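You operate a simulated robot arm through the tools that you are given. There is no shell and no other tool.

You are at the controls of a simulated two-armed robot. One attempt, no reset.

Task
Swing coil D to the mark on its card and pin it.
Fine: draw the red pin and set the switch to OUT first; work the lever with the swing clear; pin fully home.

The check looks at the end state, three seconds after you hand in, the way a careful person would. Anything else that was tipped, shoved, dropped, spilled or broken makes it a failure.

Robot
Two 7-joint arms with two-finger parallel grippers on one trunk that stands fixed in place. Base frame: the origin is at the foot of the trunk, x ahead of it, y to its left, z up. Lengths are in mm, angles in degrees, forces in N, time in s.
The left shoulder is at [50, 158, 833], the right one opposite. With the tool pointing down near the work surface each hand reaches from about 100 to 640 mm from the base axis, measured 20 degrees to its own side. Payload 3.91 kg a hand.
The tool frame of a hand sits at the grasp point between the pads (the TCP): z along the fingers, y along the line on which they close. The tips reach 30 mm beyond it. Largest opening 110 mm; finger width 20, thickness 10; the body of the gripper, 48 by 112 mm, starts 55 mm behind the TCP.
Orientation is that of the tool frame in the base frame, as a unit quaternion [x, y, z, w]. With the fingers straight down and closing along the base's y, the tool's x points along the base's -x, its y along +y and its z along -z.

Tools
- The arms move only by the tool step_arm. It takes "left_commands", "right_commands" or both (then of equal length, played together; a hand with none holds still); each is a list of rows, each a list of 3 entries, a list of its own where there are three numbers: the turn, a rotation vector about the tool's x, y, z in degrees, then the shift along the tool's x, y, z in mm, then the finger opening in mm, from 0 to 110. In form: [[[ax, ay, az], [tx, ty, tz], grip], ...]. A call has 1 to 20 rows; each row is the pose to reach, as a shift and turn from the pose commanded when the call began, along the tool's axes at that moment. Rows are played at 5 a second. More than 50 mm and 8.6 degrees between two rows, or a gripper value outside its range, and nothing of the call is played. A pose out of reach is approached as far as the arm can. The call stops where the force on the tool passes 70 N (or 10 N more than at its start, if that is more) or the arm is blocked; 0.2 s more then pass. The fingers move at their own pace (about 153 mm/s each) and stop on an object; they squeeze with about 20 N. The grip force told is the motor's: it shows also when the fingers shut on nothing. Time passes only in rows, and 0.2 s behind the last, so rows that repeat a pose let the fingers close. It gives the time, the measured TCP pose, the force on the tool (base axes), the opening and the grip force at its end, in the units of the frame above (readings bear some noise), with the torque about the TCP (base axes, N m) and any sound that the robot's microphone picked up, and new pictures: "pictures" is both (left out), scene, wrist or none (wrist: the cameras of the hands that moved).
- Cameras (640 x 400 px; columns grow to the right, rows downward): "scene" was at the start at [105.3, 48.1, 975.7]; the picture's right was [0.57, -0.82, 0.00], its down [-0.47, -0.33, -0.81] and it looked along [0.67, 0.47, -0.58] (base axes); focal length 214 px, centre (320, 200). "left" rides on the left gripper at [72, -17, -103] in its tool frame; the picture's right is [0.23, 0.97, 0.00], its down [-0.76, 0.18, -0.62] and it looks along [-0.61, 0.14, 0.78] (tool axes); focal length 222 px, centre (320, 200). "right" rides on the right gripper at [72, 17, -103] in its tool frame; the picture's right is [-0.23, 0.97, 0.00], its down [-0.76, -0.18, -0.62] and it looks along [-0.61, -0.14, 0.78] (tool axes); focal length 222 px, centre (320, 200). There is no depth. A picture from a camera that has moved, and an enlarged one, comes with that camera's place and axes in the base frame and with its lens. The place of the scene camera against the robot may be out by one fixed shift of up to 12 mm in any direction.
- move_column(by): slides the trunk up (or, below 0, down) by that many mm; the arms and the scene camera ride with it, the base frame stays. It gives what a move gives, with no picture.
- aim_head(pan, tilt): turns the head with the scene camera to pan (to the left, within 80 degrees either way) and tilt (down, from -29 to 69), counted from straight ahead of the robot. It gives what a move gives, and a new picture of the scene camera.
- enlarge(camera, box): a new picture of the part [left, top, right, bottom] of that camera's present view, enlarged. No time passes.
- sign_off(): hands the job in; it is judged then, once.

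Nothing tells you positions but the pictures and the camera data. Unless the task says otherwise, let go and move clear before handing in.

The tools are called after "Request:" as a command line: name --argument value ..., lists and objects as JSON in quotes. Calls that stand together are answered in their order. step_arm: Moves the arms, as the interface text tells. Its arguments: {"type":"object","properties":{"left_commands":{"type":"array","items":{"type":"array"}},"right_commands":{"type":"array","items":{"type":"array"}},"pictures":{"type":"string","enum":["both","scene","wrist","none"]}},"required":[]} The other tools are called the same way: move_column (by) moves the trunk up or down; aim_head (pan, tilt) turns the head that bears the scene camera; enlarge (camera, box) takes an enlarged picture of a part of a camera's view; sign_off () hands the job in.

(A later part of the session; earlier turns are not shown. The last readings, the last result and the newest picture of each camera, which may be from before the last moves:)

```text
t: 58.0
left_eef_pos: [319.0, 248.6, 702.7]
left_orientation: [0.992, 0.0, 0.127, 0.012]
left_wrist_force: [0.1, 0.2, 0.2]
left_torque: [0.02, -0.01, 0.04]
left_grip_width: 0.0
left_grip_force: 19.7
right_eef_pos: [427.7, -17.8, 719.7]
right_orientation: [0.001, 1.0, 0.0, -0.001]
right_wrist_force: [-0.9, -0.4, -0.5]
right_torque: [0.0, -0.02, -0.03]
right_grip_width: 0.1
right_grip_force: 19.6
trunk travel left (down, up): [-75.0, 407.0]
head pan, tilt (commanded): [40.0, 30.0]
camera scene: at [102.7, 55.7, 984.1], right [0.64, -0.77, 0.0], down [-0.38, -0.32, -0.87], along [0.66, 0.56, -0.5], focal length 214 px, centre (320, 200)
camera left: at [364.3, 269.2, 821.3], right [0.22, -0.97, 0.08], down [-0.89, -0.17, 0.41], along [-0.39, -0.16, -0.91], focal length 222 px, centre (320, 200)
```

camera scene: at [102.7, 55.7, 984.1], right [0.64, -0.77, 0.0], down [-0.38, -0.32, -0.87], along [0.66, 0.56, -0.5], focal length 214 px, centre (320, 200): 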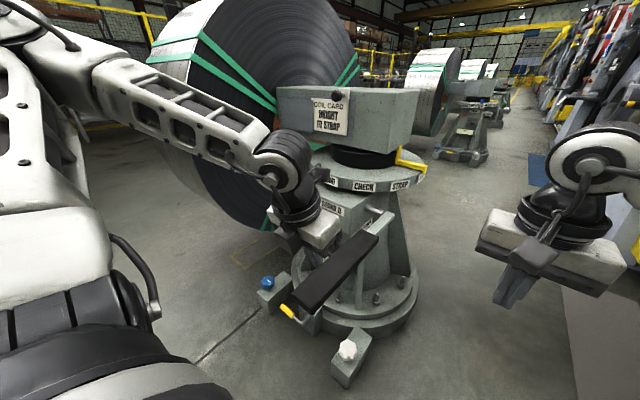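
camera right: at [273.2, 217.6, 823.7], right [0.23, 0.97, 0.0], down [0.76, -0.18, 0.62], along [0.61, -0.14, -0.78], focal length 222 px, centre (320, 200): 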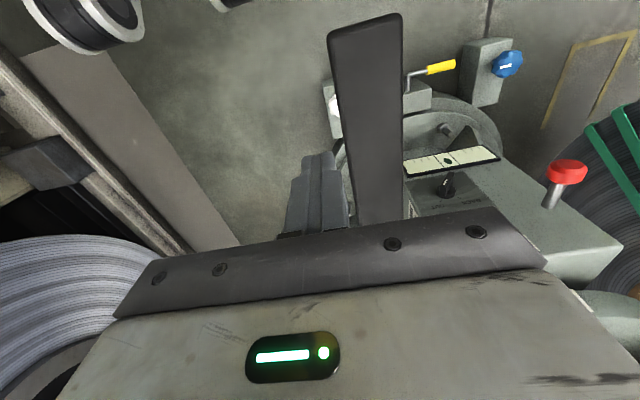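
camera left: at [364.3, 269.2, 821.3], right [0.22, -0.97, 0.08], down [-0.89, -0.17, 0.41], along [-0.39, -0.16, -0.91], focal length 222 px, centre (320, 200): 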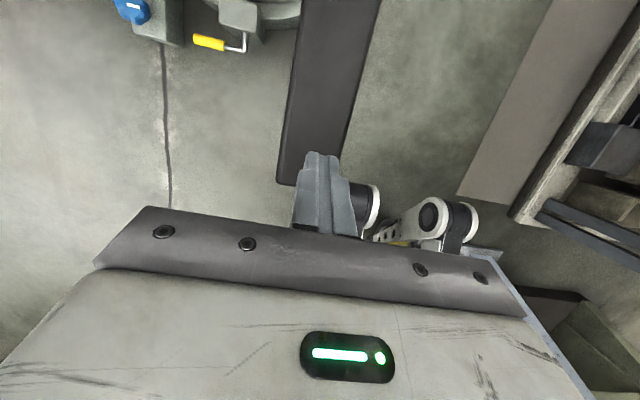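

The left hand is at (319, 249, 703), right above the pad. I'll lower it to make contact first and check the force.

Request:
step_arm --left_commands '[[[0, 0, 0], [-7, -0.7, 27], 0], [[0, 0, 0], [-14, -1.3, 53], 0], [[0, 0, 0], [-16, -1.5, 62], 0], [[0, 0, 0], [-18, -1.7, 70], 0], [[0, 0, 0], [-18, -1.7, 70], 0]]' --pictures "both"

```text
t: 59.2
left_eef_pos: [320.9, 249.4, 632.2]
left_orientation: [0.992, 0.001, 0.128, 0.011]
left_wrist_force: [-0.3, -0.5, 1.1]
left_torque: [0.0, 0.0, 0.02]
left_grip_width: 0.0
left_grip_force: 19.8
right_eef_pos: [428.7, -17.8, 720.7]
right_orientation: [0.002, 1.0, 0.0, 0.001]
right_wrist_force: [0.0, -0.1, 0.7]
right_torque: [-0.01, 0.04, 0.0]
right_grip_width: 0.0
right_grip_force: 20.1
trunk travel left (down, up): [-75.0, 407.0]
head pan, tilt (commanded): [40.0, 30.0]
camera scene: at [102.7, 55.8, 984.2], right [0.64, -0.77, 0.0], down [-0.38, -0.32, -0.87], along [0.66, 0.56, -0.5], focal length 214 px, centre (320, 200)
camera left: at [365.6, 269.3, 748.9], right [0.22, -0.97, 0.08], down [-0.9, -0.17, 0.41], along [-0.39, -0.16, -0.91], focal length 222 px, centre (320, 200)
```

scene: 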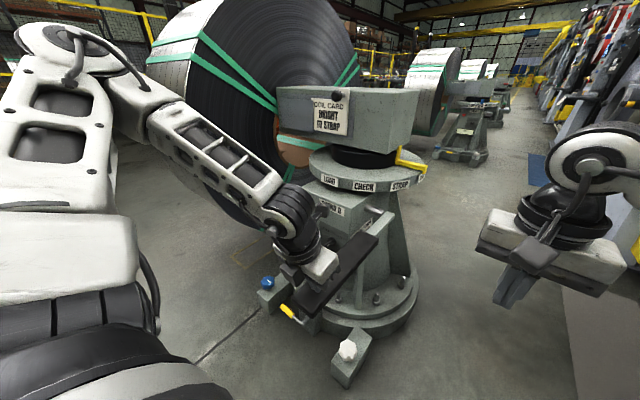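
left: 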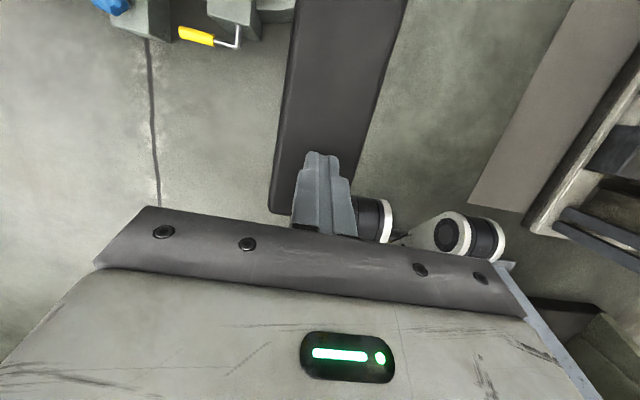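

No contact yet, with the tip at z≈603. I'll press on down in small steps.

Request:
step_arm --left_commands '[[[0, 0, 0], [-2.5, -0.2, 9.7], 0], [[0, 0, 0], [-5, -0.5, 19.4], 0], [[0, 0, 0], [-7.5, -0.7, 29], 0], [[0, 0, 0], [-7.5, -0.7, 29], 0]]' --pictures "both"

```text
t: 60.2
left_eef_pos: [320.9, 251.4, 600.6]
left_orientation: [0.992, 0.0, 0.127, 0.012]
left_wrist_force: [0.5, 0.2, 1.9]
left_torque: [-0.01, -0.01, -0.03]
left_grip_width: 0.0
left_grip_force: 19.9
right_eef_pos: [428.2, -17.6, 721.7]
right_orientation: [0.0, 1.0, 0.0, 0.0]
right_wrist_force: [1.2, 0.2, 0.1]
right_torque: [0.01, 0.03, 0.01]
right_grip_width: 0.1
right_grip_force: 19.9
trunk travel left (down, up): [-75.0, 407.0]
head pan, tilt (commanded): [40.0, 30.0]
camera scene: at [102.7, 55.7, 984.2], right [0.64, -0.77, 0.0], down [-0.38, -0.32, -0.87], along [0.66, 0.56, -0.5], focal length 214 px, centre (320, 200)
camera left: at [365.3, 270.5, 718.3], right [0.22, -0.97, 0.08], down [-0.9, -0.17, 0.41], along [-0.39, -0.16, -0.91], focal length 222 px, centre (320, 200)
```

scene: 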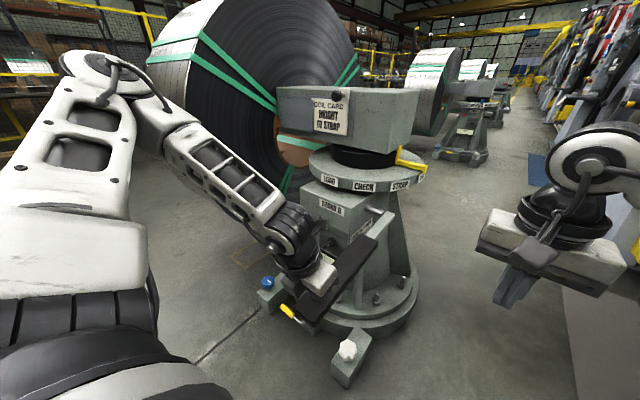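
left: 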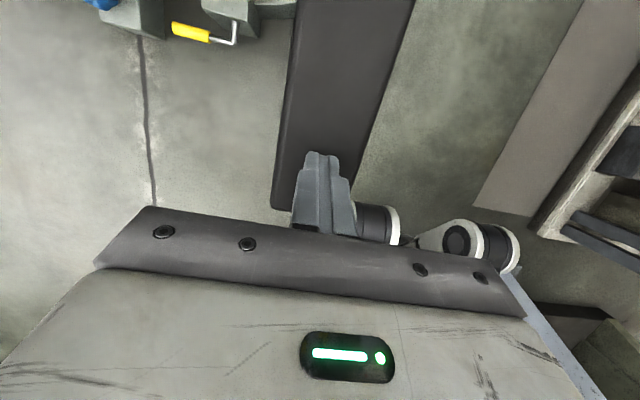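

The lever is moving down with very little force. I'll follow its arc further and watch the pointer and the force.

Request:
step_arm --left_commands '[[[0, 0, 0], [-2.5, -0.5, 13], 0], [[0, 0, 0], [-4, -0.8, 27], 0], [[0, 0, 0], [-4.3, -1, 40], 0], [[0, 0, 0], [-4, -1.3, 54], 0], [[0, 0, 0], [-3.5, -1.7, 68], 0], [[0, 0, 0], [-2.8, -2, 82], 0], [[0, 0, 0], [-2.8, -2, 82], 0]]' --pictures "both"

```text
t: 61.9
left_eef_pos: [338.5, 250.7, 522.1]
left_orientation: [0.992, 0.0, 0.128, 0.012]
left_wrist_force: [-4.5, 0.1, 2.4]
left_torque: [0.01, 0.09, 0.03]
left_grip_width: 0.0
left_grip_force: 20.2
right_eef_pos: [428.0, -19.1, 720.9]
right_orientation: [0.002, 1.0, 0.001, 0.0]
right_wrist_force: [-0.2, -0.2, 0.6]
right_torque: [-0.02, -0.02, 0.01]
right_grip_width: 0.1
right_grip_force: 20.2
trunk travel left (down, up): [-75.0, 407.0]
head pan, tilt (commanded): [40.0, 30.0]
camera scene: at [102.5, 55.7, 984.2], right [0.64, -0.77, 0.0], down [-0.38, -0.32, -0.87], along [0.66, 0.56, -0.5], focal length 214 px, centre (320, 200)
camera left: at [383.4, 270.4, 638.7], right [0.22, -0.97, 0.08], down [-0.9, -0.17, 0.41], along [-0.39, -0.16, -0.91], focal length 222 px, centre (320, 200)
```

scene: 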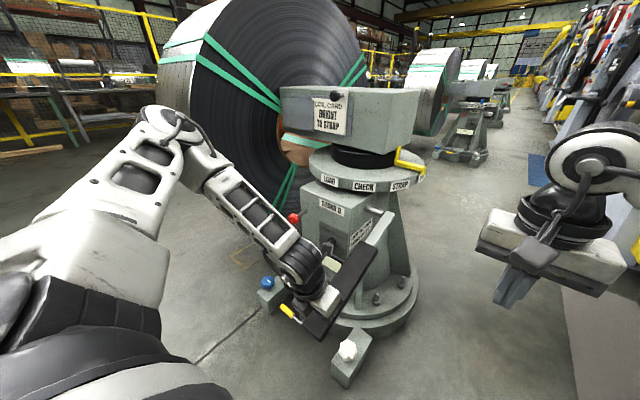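
left: 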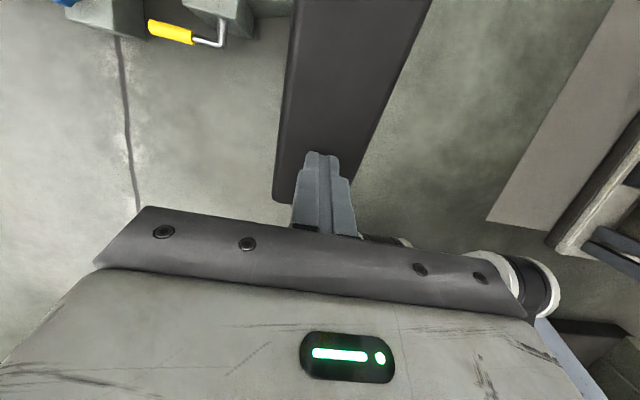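

The coil has begun to swing outwards, away from the robot. I'll check the pointer closely.

Request:
enlarge --camera "scene" --box '[270, 80, 440, 200]'

Request:
enlarge --camera "scene" --box '[260, 190, 420, 350]'

```text
3.33 times, centred on (355, 140) of scene
camera zoom: at [102.5, 55.7, 984.2], right [0.64, -0.77, 0.0], down [-0.38, -0.32, -0.87], along [0.66, 0.56, -0.5], focal length 715 px, centre (203, 400)
```

zoom: 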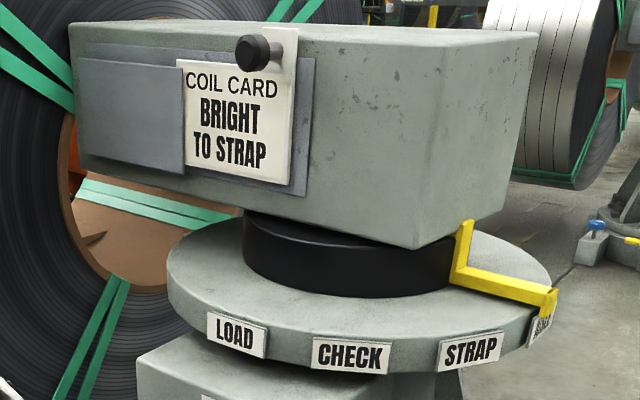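

```text
2.50 times, centred on (340, 270) of scene
camera zoom: at [102.5, 55.7, 984.2], right [0.64, -0.77, 0.0], down [-0.38, -0.32, -0.87], along [0.66, 0.56, -0.5], focal length 536 px, centre (270, 25)
```

zoom: 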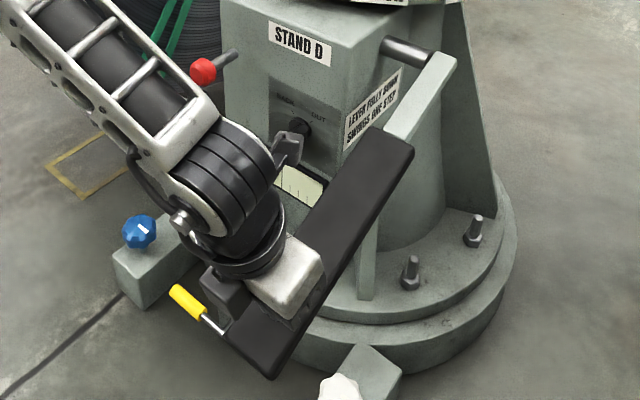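

The pointer is moving from AISLE towards STRAP, the right direction. I'll carry on to the lever's bottom stop.

Request:
step_arm --left_commands '[[[0, 0, 0], [2.5, -0.4, 16], 0], [[0, 0, 0], [5, -0.8, 32], 0], [[0, 0, 0], [8, -1.2, 47], 0], [[0, 0, 0], [10.8, -1.5, 62], 0], [[0, 0, 0], [15, -1.8, 75], 0], [[0, 0, 0], [19.5, -2, 88], 0], [[0, 0, 0], [19.5, -2, 88], 0]]' --pictures "both"

Request:
enlarge --camera "scene" --box '[270, 80, 440, 200]'

```text
t: 62.3
left_eef_pos: [342.3, 249.4, 514.1]
left_orientation: [0.992, 0.002, 0.128, 0.009]
left_wrist_force: [-22.0, 12.6, 44.3]
left_torque: [0.49, -0.18, 0.01]
left_grip_width: 0.0
left_grip_force: 20.2
right_eef_pos: [426.4, -18.4, 723.1]
right_orientation: [0.002, 1.0, 0.0, 0.0]
right_wrist_force: [0.0, 0.6, -0.4]
right_torque: [0.05, -0.01, -0.02]
right_grip_width: 0.0
right_grip_force: 20.3
trunk travel left (down, up): [-75.0, 407.0]
head pan, tilt (commanded): [40.0, 30.0]
stopped in row 2 (left hand): the force on the tool passed its limit at 92 N (the readings are from after the stop); the commanded pose is now the measured one
camera scene: at [100.3, 54.9, 985.5], right [0.64, -0.77, 0.0], down [-0.38, -0.32, -0.87], along [0.67, 0.56, -0.5], focal length 214 px, centre (320, 200)
camera left: at [386.8, 269.4, 630.7], right [0.22, -0.97, 0.07], down [-0.89, -0.17, 0.41], along [-0.39, -0.16, -0.91], focal length 222 px, centre (320, 200)
```

scene: 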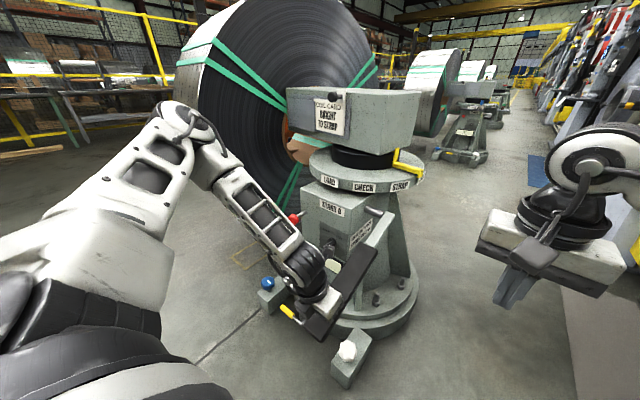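
left: 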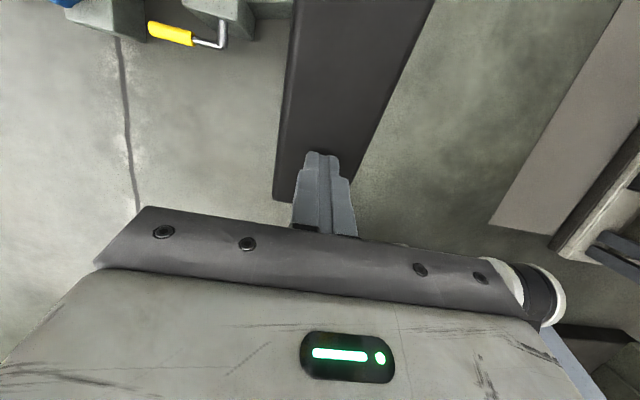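

```text
3.33 times, centred on (355, 140) of scene
camera zoom: at [100.3, 54.9, 985.5], right [0.64, -0.77, 0.0], down [-0.38, -0.32, -0.87], along [0.67, 0.56, -0.5], focal length 715 px, centre (203, 400)
```

zoom: 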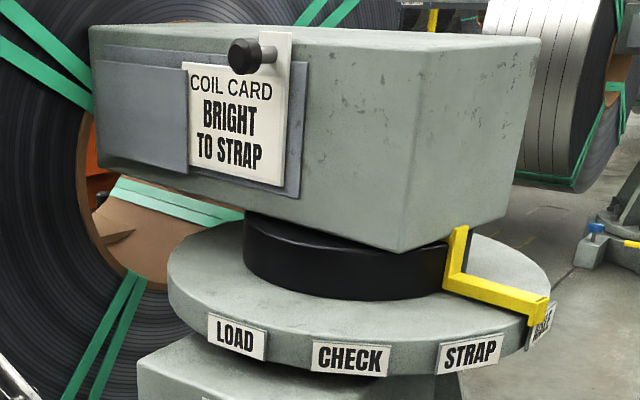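

The lever is fully down (bottom stop, 92 N) and the swing is still moving. I'll ease the pressure and wait to see where it settles.

Request:
step_arm --left_commands '[[[0, 0, 0], [-2, 0.3, -8], 0], [[0, 0, 0], [-2, 0.3, -8], 0], [[0, 0, 0], [-2, 0.3, -8], 0], [[0, 0, 0], [-2, 0.3, -8], 0], [[0, 0, 0], [-2, 0.3, -8], 0]]' --pictures "scene"

Request:
enlarge --camera "scene" --box '[270, 80, 440, 200]'

```text
t: 63.5
left_eef_pos: [339.6, 249.0, 517.7]
left_orientation: [0.992, 0.003, 0.125, 0.01]
left_wrist_force: [0.9, -1.5, 5.6]
left_torque: [0.0, -0.13, -0.03]
left_grip_width: 0.2
left_grip_force: 19.9
right_eef_pos: [429.8, -16.6, 719.9]
right_orientation: [0.002, 1.0, 0.0, 0.0]
right_wrist_force: [0.4, -0.4, 1.0]
right_torque: [0.02, 0.01, 0.01]
right_grip_width: 0.0
right_grip_force: 20.0
trunk travel left (down, up): [-75.0, 407.0]
head pan, tilt (commanded): [40.0, 30.0]
camera scene: at [102.5, 55.6, 984.2], right [0.64, -0.77, 0.0], down [-0.38, -0.32, -0.87], along [0.66, 0.56, -0.5], focal length 214 px, centre (320, 200)
```

scene: 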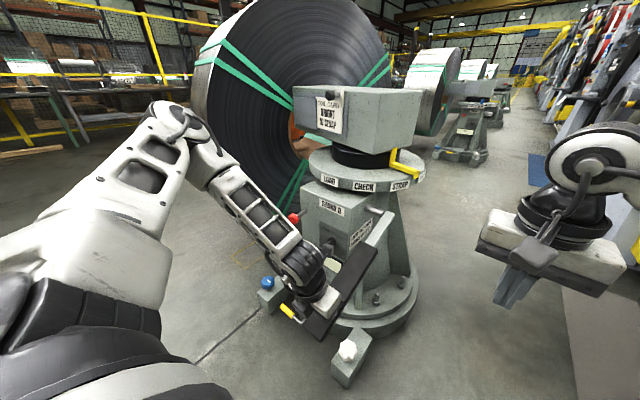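

```text
3.33 times, centred on (355, 140) of scene
camera zoom: at [102.5, 55.6, 984.2], right [0.64, -0.77, 0.0], down [-0.38, -0.32, -0.87], along [0.66, 0.56, -0.5], focal length 715 px, centre (203, 400)
```

zoom: 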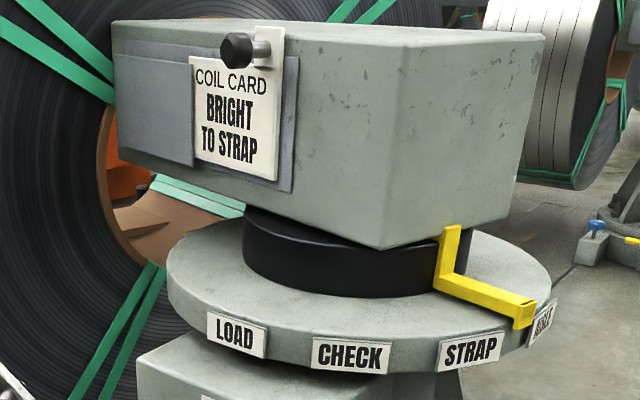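

The swing is slow and has not settled, with the pointer about midway between AISLE and STRAP. I'll wait with the hand still and look again.

Request:
step_arm --left_commands '[[[0, 0, 0], [0, 0, 0], 0], [[0, 0, 0], [0, 0, 0], 0], [[0, 0, 0], [0, 0, 0], 0], [[0, 0, 0], [0, 0, 0], 0], [[0, 0, 0], [0, 0, 0], 0], [[0, 0, 0], [0, 0, 0], 0], [[0, 0, 0], [0, 0, 0], 0], [[0, 0, 0], [0, 0, 0], 0]]' --pictures "scene"

Request:
enlarge --camera "scene" --box '[270, 80, 440, 200]'

```text
t: 65.3
left_eef_pos: [339.2, 251.1, 516.1]
left_orientation: [0.992, 0.002, 0.126, 0.009]
left_wrist_force: [-0.4, -0.6, 5.1]
left_torque: [-0.02, -0.09, -0.06]
left_grip_width: 0.3
left_grip_force: 20.2
right_eef_pos: [427.2, -18.1, 721.3]
right_orientation: [0.003, 1.0, -0.001, 0.0]
right_wrist_force: [-0.2, -0.5, 0.2]
right_torque: [-0.01, -0.01, -0.02]
right_grip_width: 0.1
right_grip_force: 19.7
trunk travel left (down, up): [-75.0, 407.0]
head pan, tilt (commanded): [40.0, 30.0]
camera scene: at [102.5, 55.6, 984.2], right [0.64, -0.77, 0.0], down [-0.38, -0.32, -0.87], along [0.66, 0.56, -0.5], focal length 214 px, centre (320, 200)
```

scene: 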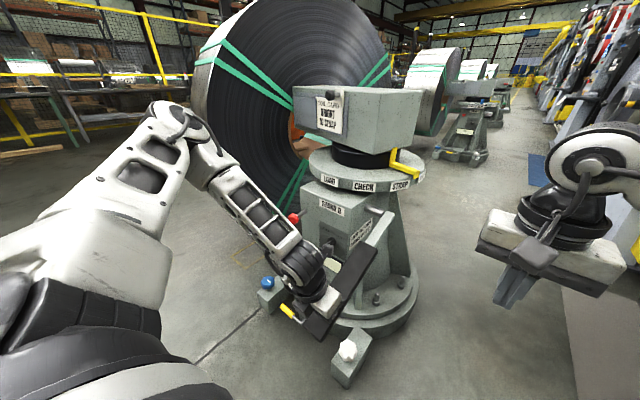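

```text
3.33 times, centred on (355, 140) of scene
camera zoom: at [102.5, 55.6, 984.2], right [0.64, -0.77, 0.0], down [-0.38, -0.32, -0.87], along [0.66, 0.56, -0.5], focal length 715 px, centre (203, 400)
```

zoom: 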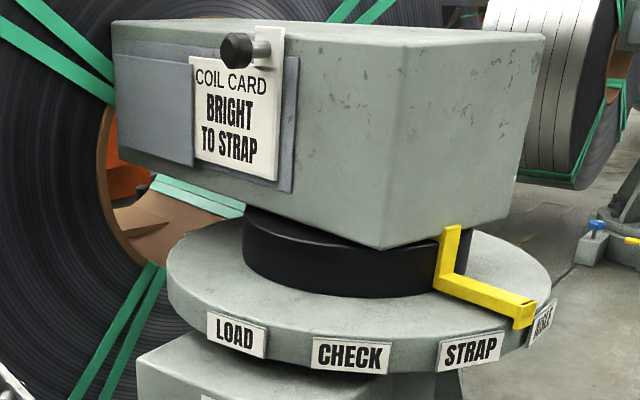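

One lever stroke moved the pointer about a third of the way from AISLE to STRAP and then it stopped, so I expect three strokes in all. I'll let the lever back up fully before the next one.

Request:
step_arm --left_commands '[[[0, 0, 0], [2, 0.3, -21], 0], [[0, 0, 0], [4, 0.6, -42], 0], [[0, 0, 0], [7, 1, -63], 0], [[0, 0, 0], [9, 1.4, -84], 0], [[0, 0, 0], [11, 1.7, -105], 0], [[0, 0, 0], [13.6, 2, -125], 0], [[0, 0, 0], [13.6, 2, -125], 0]]' --pictures "both"

Request:
enlarge --camera "scene" --box '[270, 150, 440, 320]'

```text
t: 66.9
left_eef_pos: [321.7, 249.5, 640.8]
left_orientation: [0.992, 0.002, 0.126, 0.011]
left_wrist_force: [0.9, -0.2, 0.4]
left_torque: [-0.02, -0.01, -0.01]
left_grip_width: 0.1
left_grip_force: 19.7
right_eef_pos: [427.4, -17.7, 719.5]
right_orientation: [0.002, 1.0, 0.0, -0.001]
right_wrist_force: [-0.2, 0.2, 0.9]
right_torque: [0.01, 0.02, 0.02]
right_grip_width: 0.0
right_grip_force: 20.1
trunk travel left (down, up): [-75.0, 407.0]
head pan, tilt (commanded): [40.0, 30.0]
camera scene: at [102.7, 55.8, 984.2], right [0.64, -0.77, 0.0], down [-0.38, -0.32, -0.87], along [0.66, 0.56, -0.5], focal length 214 px, centre (320, 200)
camera left: at [366.1, 270.0, 757.9], right [0.22, -0.97, 0.08], down [-0.89, -0.17, 0.42], along [-0.39, -0.16, -0.91], focal length 222 px, centre (320, 200)
```

scene: 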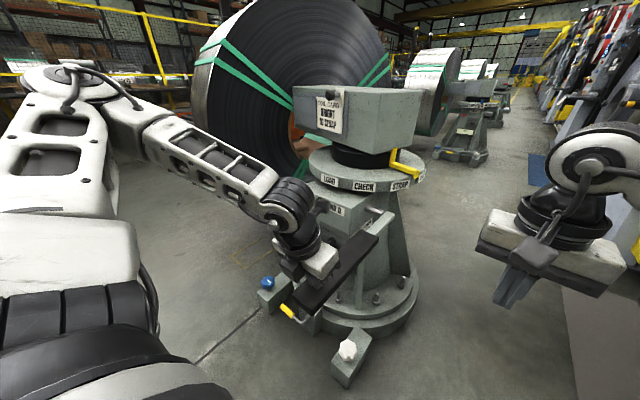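
left: 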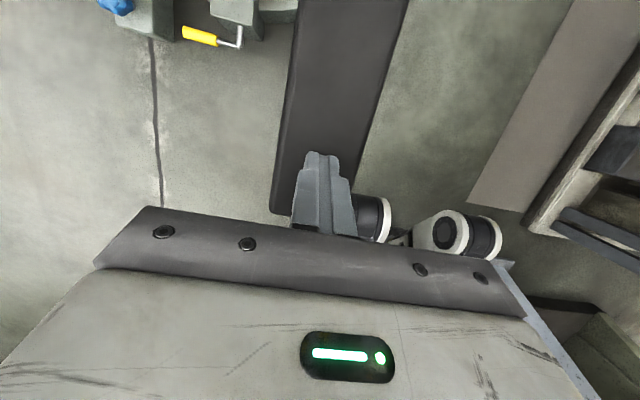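

```text
2.35 times, centred on (355, 235) of scene
camera zoom: at [102.7, 55.8, 984.2], right [0.64, -0.77, 0.0], down [-0.38, -0.32, -0.87], along [0.66, 0.56, -0.5], focal length 505 px, centre (238, 118)
```

zoom: 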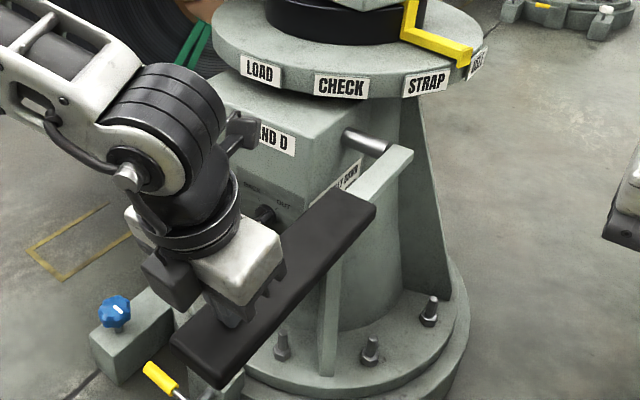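

The lever sprang back up and the pointer has held its place. Second full stroke now.

Request:
step_arm --left_commands '[[[0, 0, 0], [-4, -0.3, 18], 0], [[0, 0, 0], [-7, -0.6, 36], 0], [[0, 0, 0], [-10, -0.9, 54], 0], [[0, 0, 0], [-12, -1.2, 72], 0], [[0, 0, 0], [-13, -1.5, 90], 0], [[0, 0, 0], [-14, -1.8, 108], 0], [[0, 0, 0], [-14, -2, 122], 0], [[0, 0, 0], [-14.5, -2, 130], 0], [[0, 0, 0], [-14.5, -2, 130], 0], [[0, 0, 0], [-14.5, -2, 130], 0], [[0, 0, 0], [-14.5, -2, 130], 0]]' --pictures "scene"

Request:
enlarge --camera "scene" --box '[270, 80, 440, 200]'

```text
t: 69.3
left_eef_pos: [341.8, 250.1, 513.0]
left_orientation: [0.992, 0.001, 0.129, 0.01]
left_wrist_force: [3.3, 4.8, 18.6]
left_torque: [0.2, -0.4, 0.01]
left_grip_width: 0.0
left_grip_force: 20.4
right_eef_pos: [428.3, -17.8, 720.5]
right_orientation: [0.002, 1.0, 0.0, -0.001]
right_wrist_force: [0.2, 1.2, -0.5]
right_torque: [0.02, -0.03, 0.02]
right_grip_width: 0.1
right_grip_force: 19.9
trunk travel left (down, up): [-75.0, 407.0]
head pan, tilt (commanded): [40.0, 30.0]
camera scene: at [102.0, 55.3, 984.4], right [0.64, -0.77, 0.0], down [-0.38, -0.32, -0.87], along [0.66, 0.56, -0.5], focal length 214 px, centre (320, 200)
```

scene: 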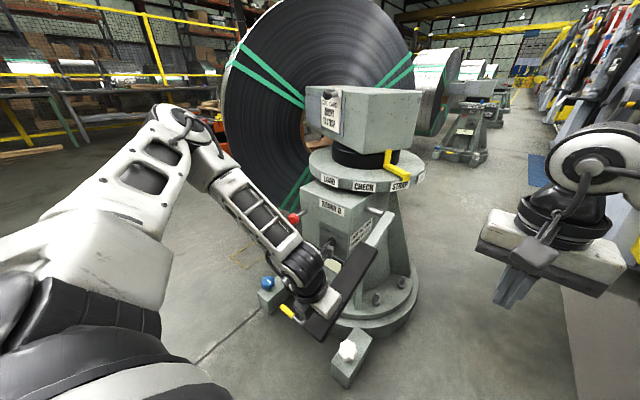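

```text
3.33 times, centred on (355, 140) of scene
camera zoom: at [102.0, 55.3, 984.4], right [0.64, -0.77, 0.0], down [-0.38, -0.32, -0.87], along [0.66, 0.56, -0.5], focal length 715 px, centre (203, 400)
```

zoom: 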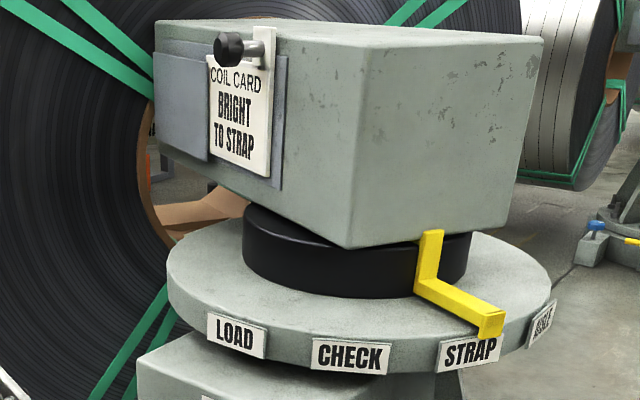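

The pointer is now on the STRAP plate, but I can't tell yet whether it has settled. I'll wait a moment and look again.

Request:
step_arm --left_commands '[[[0, 0, 0], [1, 0, -4], 0], [[0, 0, 0], [1, 0, -4], 0], [[0, 0, 0], [1, 0, -4], 0], [[0, 0, 0], [1, 0, -4], 0], [[0, 0, 0], [1, 0, -4], 0], [[0, 0, 0], [1, 0, -4], 0]]' --pictures "none"

Request:
enlarge --camera "scene" --box '[340, 130, 440, 200]'

Request:
enlarge --camera "scene" --box '[280, 200, 400, 290]'

```text
t: 70.7
left_eef_pos: [339.0, 250.9, 515.3]
left_orientation: [0.992, 0.002, 0.125, 0.009]
left_wrist_force: [-5.4, -0.2, 2.3]
left_torque: [0.0, 0.05, 0.02]
left_grip_width: 0.0
left_grip_force: 19.2
right_eef_pos: [427.6, -18.1, 721.2]
right_orientation: [0.002, 1.0, 0.001, 0.0]
right_wrist_force: [-0.1, -0.5, 0.9]
right_torque: [0.02, 0.02, -0.05]
right_grip_width: 0.2
right_grip_force: 20.0
trunk travel left (down, up): [-75.0, 407.0]
head pan, tilt (commanded): [40.0, 30.0]
```

```text
5.71 times, centred on (390, 165) of scene
camera zoom: at [102.5, 55.7, 984.2], right [0.64, -0.77, 0.0], down [-0.38, -0.32, -0.87], along [0.66, 0.56, -0.5], focal length 1226 px, centre (-80, 400)
```

zoom: 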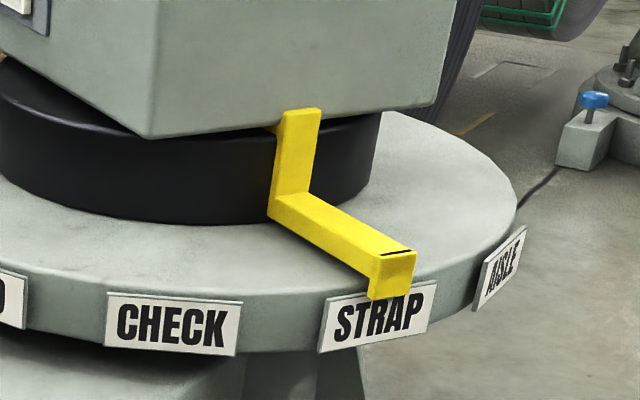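

```text
4.44 times, centred on (340, 245) of scene
camera zoom: at [102.5, 55.7, 984.2], right [0.64, -0.77, 0.0], down [-0.38, -0.32, -0.87], along [0.66, 0.56, -0.5], focal length 953 px, centre (231, 0)
```

zoom: 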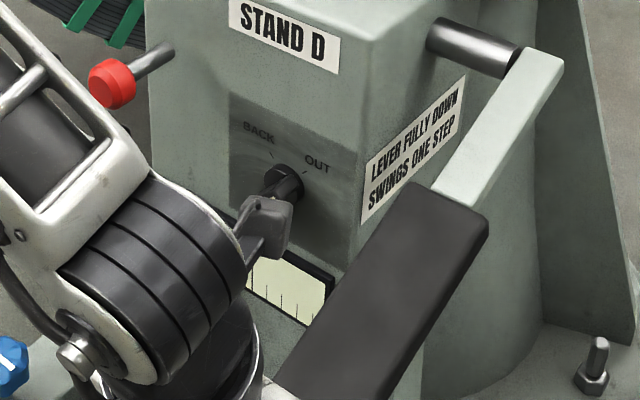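

The pointer is still creeping towards the centre of STRAP. I'll wait another second or two and check again.

Request:
step_arm --left_commands '[[[0, 0, 0], [0, 0, 0], 0], [[0, 0, 0], [0, 0, 0], 0], [[0, 0, 0], [0, 0, 0], 0], [[0, 0, 0], [0, 0, 0], 0], [[0, 0, 0], [0, 0, 0], 0], [[0, 0, 0], [0, 0, 0], 0], [[0, 0, 0], [0, 0, 0], 0]]' --pictures "none"

Request:
enlarge --camera "scene" --box '[340, 130, 440, 200]'

```text
t: 72.3
left_eef_pos: [340.6, 249.5, 516.1]
left_orientation: [0.992, 0.002, 0.126, 0.01]
left_wrist_force: [-3.4, 0.4, 2.8]
left_torque: [0.01, 0.04, -0.01]
left_grip_width: 0.0
left_grip_force: 20.0
right_eef_pos: [427.8, -18.4, 720.0]
right_orientation: [0.002, 1.0, 0.0, 0.0]
right_wrist_force: [0.3, 0.7, 0.0]
right_torque: [-0.04, -0.01, -0.01]
right_grip_width: 0.0
right_grip_force: 19.4
trunk travel left (down, up): [-75.0, 407.0]
head pan, tilt (commanded): [40.0, 30.0]
```

```text
5.71 times, centred on (390, 165) of scene
camera zoom: at [102.5, 55.7, 984.2], right [0.64, -0.77, 0.0], down [-0.38, -0.32, -0.87], along [0.66, 0.56, -0.5], focal length 1226 px, centre (-80, 400)
```

zoom: 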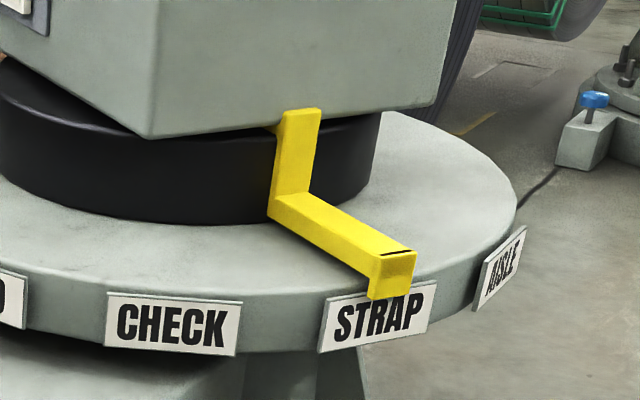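

The pointer has settled. From the fitted circle the marks lie 30° apart at 180°, 210°, 240° and 270°, each stroke is 15°, and the pointer is at 240° ± 1°, on STRAP. I'll let the lever rise and lift the hand clear.

Request:
step_arm --left_commands '[[[0, 0, 0], [2, 0.3, -21], 0], [[0, 0, 0], [4, 0.6, -42], 0], [[0, 0, 0], [7, 1, -63], 0], [[0, 0, 0], [9, 1.4, -84], 0], [[0, 0, 0], [11, 1.7, -105], 0], [[0, 0, 0], [13.6, 2, -125], 0], [[0, 0, 0], [20, 2, -150], 0], [[0, 0, 0], [27, 2, -180], 0], [[0, 0, 0], [27, 2, -180], 0]]' --pictures "both"

Request:
enlarge --camera "scene" --box '[340, 130, 440, 200]'

```text
t: 74.3
left_eef_pos: [321.3, 250.6, 696.8]
left_orientation: [0.992, 0.002, 0.126, 0.011]
left_wrist_force: [0.1, 0.3, -0.2]
left_torque: [-0.02, 0.03, -0.03]
left_grip_width: 0.0
left_grip_force: 19.6
right_eef_pos: [428.2, -17.9, 719.3]
right_orientation: [0.002, 1.0, 0.001, -0.001]
right_wrist_force: [0.1, -0.7, 0.0]
right_torque: [0.01, 0.01, 0.02]
right_grip_width: 0.0
right_grip_force: 20.2
trunk travel left (down, up): [-75.0, 407.0]
head pan, tilt (commanded): [40.0, 30.0]
camera scene: at [102.7, 55.8, 984.2], right [0.64, -0.77, 0.0], down [-0.38, -0.32, -0.87], along [0.66, 0.56, -0.5], focal length 214 px, centre (320, 200)
camera left: at [365.9, 270.3, 814.7], right [0.22, -0.97, 0.08], down [-0.89, -0.17, 0.42], along [-0.39, -0.16, -0.91], focal length 222 px, centre (320, 200)
```

scene: 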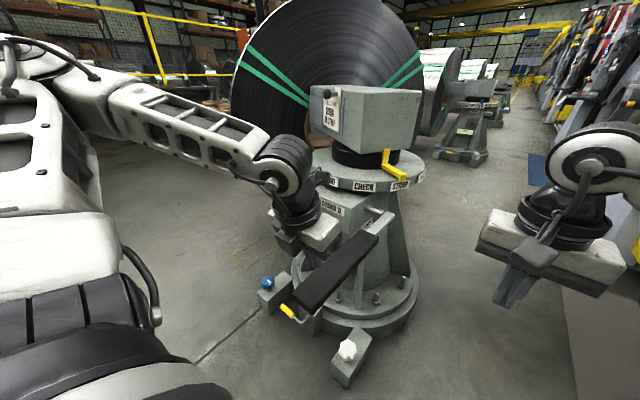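
left: 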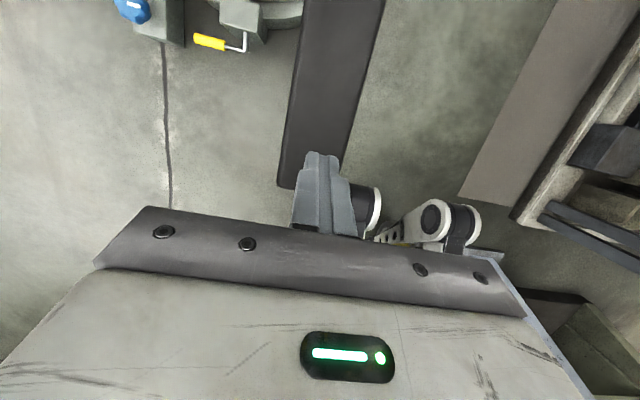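

```text
5.71 times, centred on (390, 165) of scene
camera zoom: at [102.7, 55.8, 984.2], right [0.64, -0.77, 0.0], down [-0.38, -0.32, -0.87], along [0.66, 0.56, -0.5], focal length 1226 px, centre (-80, 400)
```

zoom: 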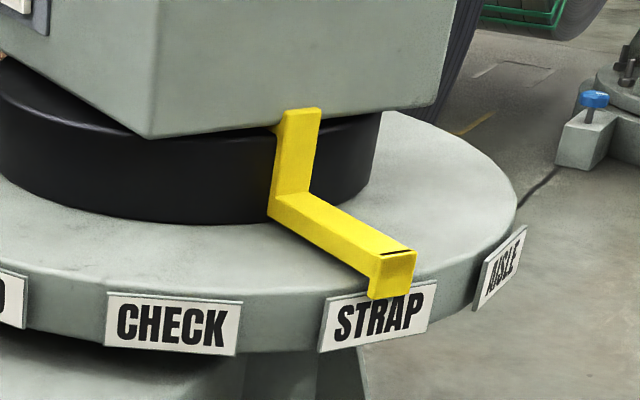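

The lever is back up and the pointer is steady on STRAP. I'll take the left hand back to its 45° standoff in front of the drawn pin.

Request:
step_arm --left_commands '[[[0, 4, 0], [9, -32, 6], 0], [[0, 8, 0], [18, -64, 12], 0], [[0, 12, 0], [27, -96, 18], 0], [[0, 16, 0], [35, -128, 24], 20], [[0, 20, 0], [44, -160, 30], 40], [[0, 24, 0], [53, -192, 35], 60], [[0, 28, 0], [62, -224, 40], 70], [[0, 30, 0], [70, -255, 46], 70], [[0, 30, 0], [70, -255, 46], 70]]' --pictures "both"

Request:
enlarge --camera "left" --box '[160, 0, 440, 200]'

```text
t: 76.3
left_eef_pos: [398.9, 508.7, 665.4]
left_orientation: [0.925, 0.004, 0.379, 0.01]
left_wrist_force: [0.0, -0.1, -0.4]
left_torque: [0.03, 0.02, -0.02]
left_grip_width: 69.8
left_grip_force: 0.1
left hand out of reach, approached as far as the arm can: row 2
right_eef_pos: [429.1, -18.1, 720.1]
right_orientation: [0.002, 1.0, 0.0, -0.002]
right_wrist_force: [0.1, -0.3, 0.0]
right_torque: [-0.01, -0.01, 0.03]
right_grip_width: 0.0
right_grip_force: 20.1
trunk travel left (down, up): [-75.0, 407.0]
head pan, tilt (commanded): [40.0, 30.0]
camera scene: at [102.7, 55.8, 984.1], right [0.64, -0.77, 0.0], down [-0.38, -0.32, -0.87], along [0.66, 0.56, -0.5], focal length 214 px, centre (320, 200)
camera left: at [378.7, 527.8, 789.4], right [0.16, -0.97, 0.18], down [-0.98, -0.18, -0.09], along [0.12, -0.16, -0.98], focal length 222 px, centre (320, 200)
```

scene: 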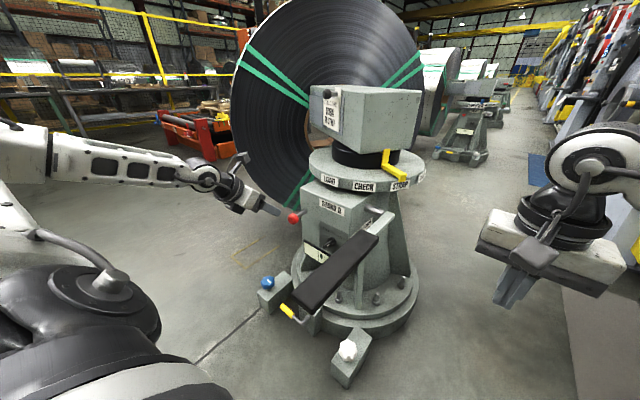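
left: 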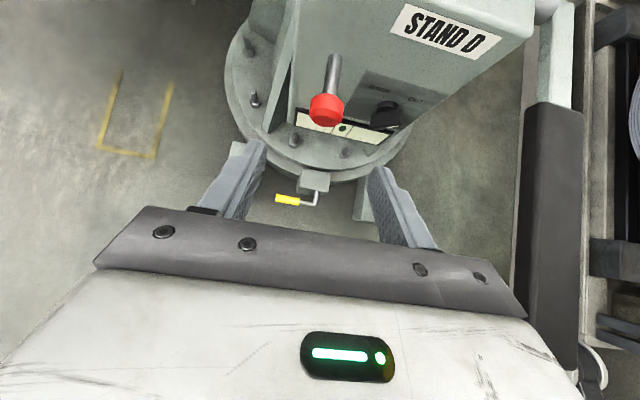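

```text
2.00 times, centred on (300, 100) of left
camera zoom: at [378.7, 527.8, 789.4], right [0.16, -0.97, 0.18], down [-0.98, -0.18, -0.09], along [0.12, -0.16, -0.98], focal length 444 px, centre (360, 400)
```

zoom: 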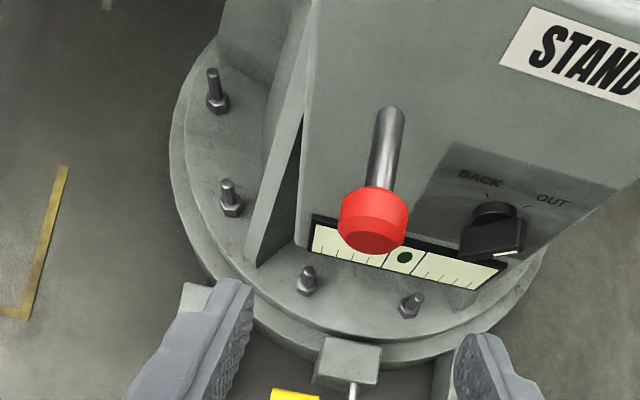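

The gauge dot is centred, the switch is on OUT, and the pin knob is at about (499, 500, 568). I'll slide the open fingers around it along the tool axis and close.

Request:
step_arm --left_commands '[[[0, 0, 0], [1, 4, 30], 70], [[0, 0, 0], [2, 6.5, 60], 70], [[0, 0, 0], [2, 6.5, 90], 70], [[0, 0, 0], [2, 6.5, 115], 70], [[0, 0, 0], [2, 6.5, 139], 70], [[0, 0, 0], [2, 6.5, 139], 70]]' --pictures "wrist"

Request:
enlarge --camera "left" --box '[200, 60, 440, 240]'

```text
t: 77.7
left_eef_pos: [499.0, 497.3, 567.3]
left_orientation: [0.925, 0.004, 0.379, 0.009]
left_wrist_force: [-0.8, 0.1, -0.2]
left_torque: [0.03, 0.0, -0.02]
left_grip_width: 69.9
left_grip_force: 0.1
right_eef_pos: [427.4, -17.3, 720.3]
right_orientation: [0.002, 1.0, 0.0, -0.001]
right_wrist_force: [-0.4, 0.1, -0.8]
right_torque: [0.03, 0.02, -0.01]
right_grip_width: 0.0
right_grip_force: 19.9
trunk travel left (down, up): [-75.0, 407.0]
head pan, tilt (commanded): [40.0, 30.0]
camera left: at [478.2, 516.9, 691.0], right [0.16, -0.97, 0.18], down [-0.98, -0.18, -0.09], along [0.12, -0.16, -0.98], focal length 222 px, centre (320, 200)
```

left: 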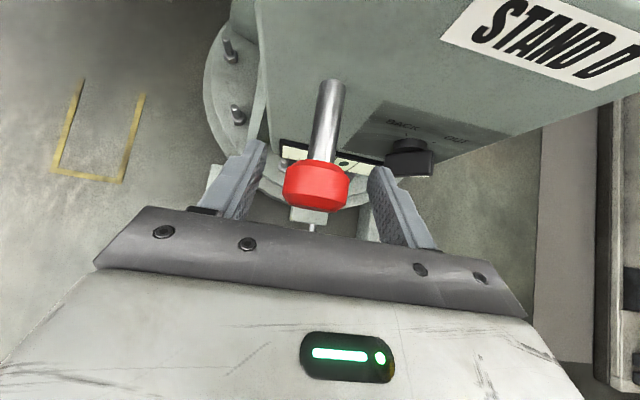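

```text
2.22 times, centred on (320, 150) of left
camera zoom: at [478.2, 516.9, 691.0], right [0.16, -0.97, 0.18], down [-0.98, -0.18, -0.09], along [0.12, -0.16, -0.98], focal length 494 px, centre (320, 311)
```

zoom: 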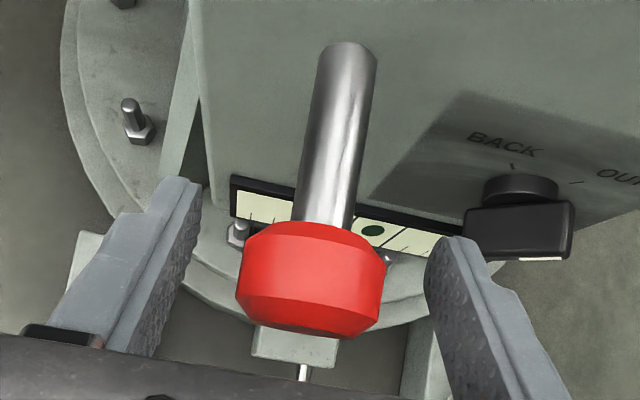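

The knob is centred between the pads; closing on it now.

Request:
step_arm --left_commands '[[[0, 0, 0], [0, -2, 0], 50], [[0, 0, 0], [0, -2, 0], 20], [[0, 0, 0], [0, -2, 0], 15], [[0, 0, 0], [0, -2, 0], 15]]' --pictures "none"

```text
t: 78.7
left_eef_pos: [497.0, 499.2, 568.0]
left_orientation: [0.925, 0.006, 0.379, 0.008]
left_wrist_force: [-0.4, 4.5, -0.1]
left_torque: [0.13, 0.16, -0.14]
left_grip_width: 35.5
left_grip_force: 45.3
right_eef_pos: [429.3, -17.3, 719.5]
right_orientation: [0.002, 1.0, -0.001, 0.0]
right_wrist_force: [-0.6, 0.2, 0.3]
right_torque: [-0.01, -0.03, 0.01]
right_grip_width: 0.1
right_grip_force: 19.7
trunk travel left (down, up): [-75.0, 407.0]
head pan, tilt (commanded): [40.0, 30.0]
```

Gripped again at 35.5 mm. I'll push it in along +x step by step.

Request:
step_arm --left_commands '[[[0, 0, 0], [5.7, 0, 5.6], 15], [[0, 0, 0], [11.4, 0, 11.2], 15], [[0, 0, 0], [17, 0, 16.8], 15], [[0, 0, 0], [22.7, 0, 22.5], 15], [[0, 0, 0], [27, 0, 26.7], 15], [[0, 0, 0], [27, 0, 26.7], 15]]' --pictures "wrist"

```text
t: 80.1
left_eef_pos: [537.1, 499.5, 566.7]
left_orientation: [0.925, 0.003, 0.379, 0.011]
left_wrist_force: [2.0, 3.2, -1.2]
left_torque: [-0.02, 0.1, -0.07]
left_grip_width: 35.5
left_grip_force: 44.7
right_eef_pos: [429.5, -18.5, 721.0]
right_orientation: [0.001, 1.0, -0.001, -0.001]
right_wrist_force: [-0.6, 0.3, -0.3]
right_torque: [-0.02, -0.02, -0.02]
right_grip_width: 0.0
right_grip_force: 20.0
trunk travel left (down, up): [-75.0, 407.0]
head pan, tilt (commanded): [40.0, 30.0]
camera left: at [517.1, 519.8, 690.5], right [0.16, -0.97, 0.18], down [-0.98, -0.18, -0.09], along [0.12, -0.16, -0.98], focal length 222 px, centre (320, 200)
```

left: 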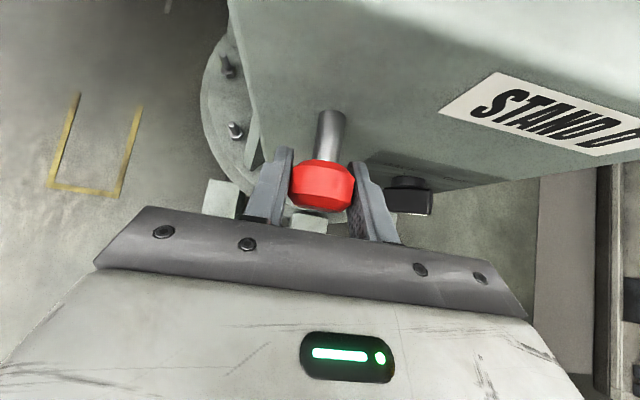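

It slid in smoothly to x≈537, so the hole is aligned. I'll push on gently until it bottoms.

Request:
step_arm --left_commands '[[[0, 0, 0], [1.4, 0, 1.4], 15], [[0, 0, 0], [2.8, 0, 2.8], 15], [[0, 0, 0], [4.2, 0, 4.2], 15], [[0, 0, 0], [4.2, 0, 4.2], 15]]' --pictures "wrist"

```text
t: 81.1
left_eef_pos: [541.4, 501.1, 566.2]
left_orientation: [0.926, 0.006, 0.377, 0.007]
left_wrist_force: [-33.6, -2.1, 6.3]
left_torque: [0.01, 0.01, -0.08]
left_grip_width: 35.7
left_grip_force: 45.7
right_eef_pos: [428.2, -18.9, 721.9]
right_orientation: [0.002, 1.0, 0.001, 0.001]
right_wrist_force: [-0.2, 0.7, -0.6]
right_torque: [-0.01, -0.03, -0.01]
right_grip_width: 0.0
right_grip_force: 20.1
trunk travel left (down, up): [-75.0, 407.0]
head pan, tilt (commanded): [40.0, 30.0]
camera left: at [521.6, 519.5, 689.9], right [0.16, -0.97, 0.18], down [-0.98, -0.18, -0.08], along [0.11, -0.16, -0.98], focal length 222 px, centre (320, 200)
```

left: 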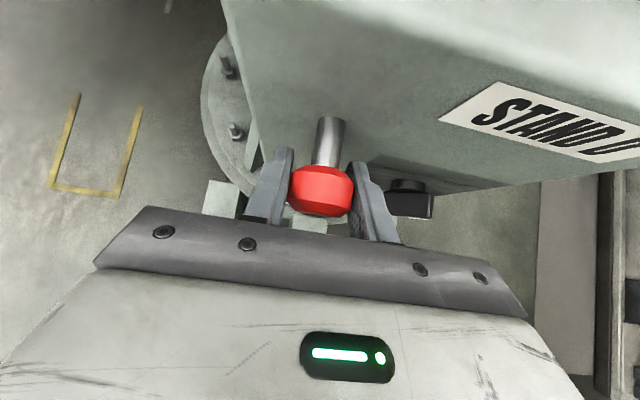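

It is home against a 34 N stop. I'll relax the hand, open the fingers and back out.

Request:
step_arm --left_commands '[[[0, 0, 0], [-1.5, 0, -1.5], 20], [[0, 0, 0], [-1.5, 0, -1.5], 40], [[0, 0, 0], [-1.5, 0, -1.5], 70], [[0, 0, 0], [-1.5, 0, -1.5], 70], [[0, 0, 0], [-1.5, 0, -30], 70], [[0, 0, 0], [-1.5, 0, -60], 70], [[0, 0, 0], [-1.5, 0, -90], 70], [[0, 0, 0], [-1.5, 0, -90], 70]]' --pictures "both"

Request:
enlarge --camera "left" --box '[200, 0, 460, 190]'

```text
t: 82.9
left_eef_pos: [478.3, 499.7, 630.0]
left_orientation: [0.925, 0.005, 0.379, 0.009]
left_wrist_force: [0.0, 0.6, 0.5]
left_torque: [-0.01, -0.01, 0.02]
left_grip_width: 69.9
left_grip_force: 0.1
right_eef_pos: [428.9, -17.8, 721.2]
right_orientation: [0.002, 1.0, 0.0, -0.001]
right_wrist_force: [-0.1, 1.0, -0.4]
right_torque: [0.03, -0.03, 0.01]
right_grip_width: 0.0
right_grip_force: 19.8
trunk travel left (down, up): [-75.0, 407.0]
head pan, tilt (commanded): [40.0, 30.0]
camera scene: at [102.7, 55.7, 984.2], right [0.64, -0.77, 0.0], down [-0.38, -0.32, -0.87], along [0.66, 0.56, -0.5], focal length 214 px, centre (320, 200)
camera left: at [459.0, 519.6, 753.5], right [0.16, -0.97, 0.18], down [-0.98, -0.18, -0.09], along [0.12, -0.16, -0.98], focal length 222 px, centre (320, 200)
```

scene: 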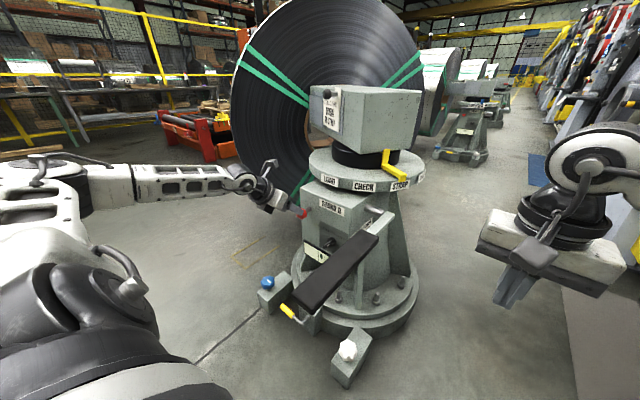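
left: 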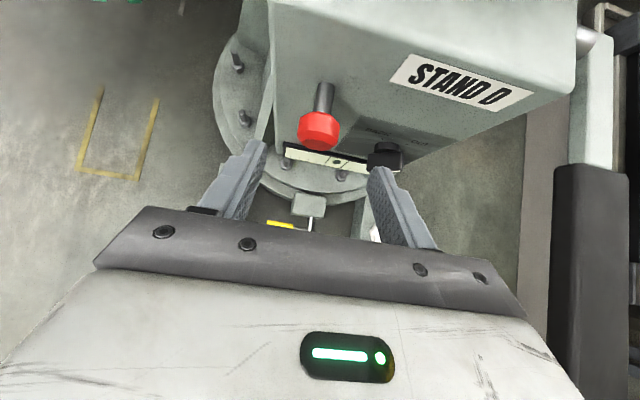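

```text
2.11 times, centred on (330, 95) of left
camera zoom: at [459.0, 519.6, 753.5], right [0.16, -0.97, 0.18], down [-0.98, -0.18, -0.09], along [0.12, -0.16, -0.98], focal length 468 px, centre (299, 421)
```

zoom: 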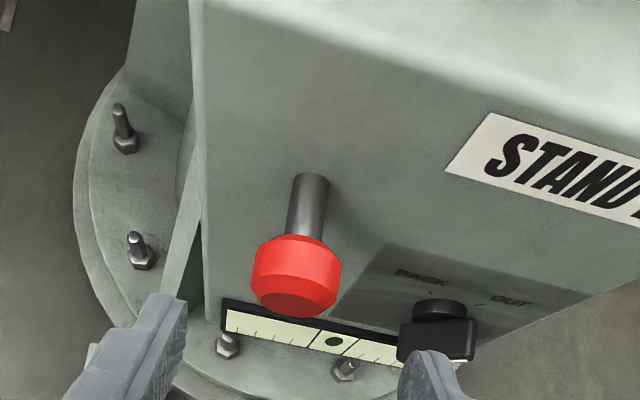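

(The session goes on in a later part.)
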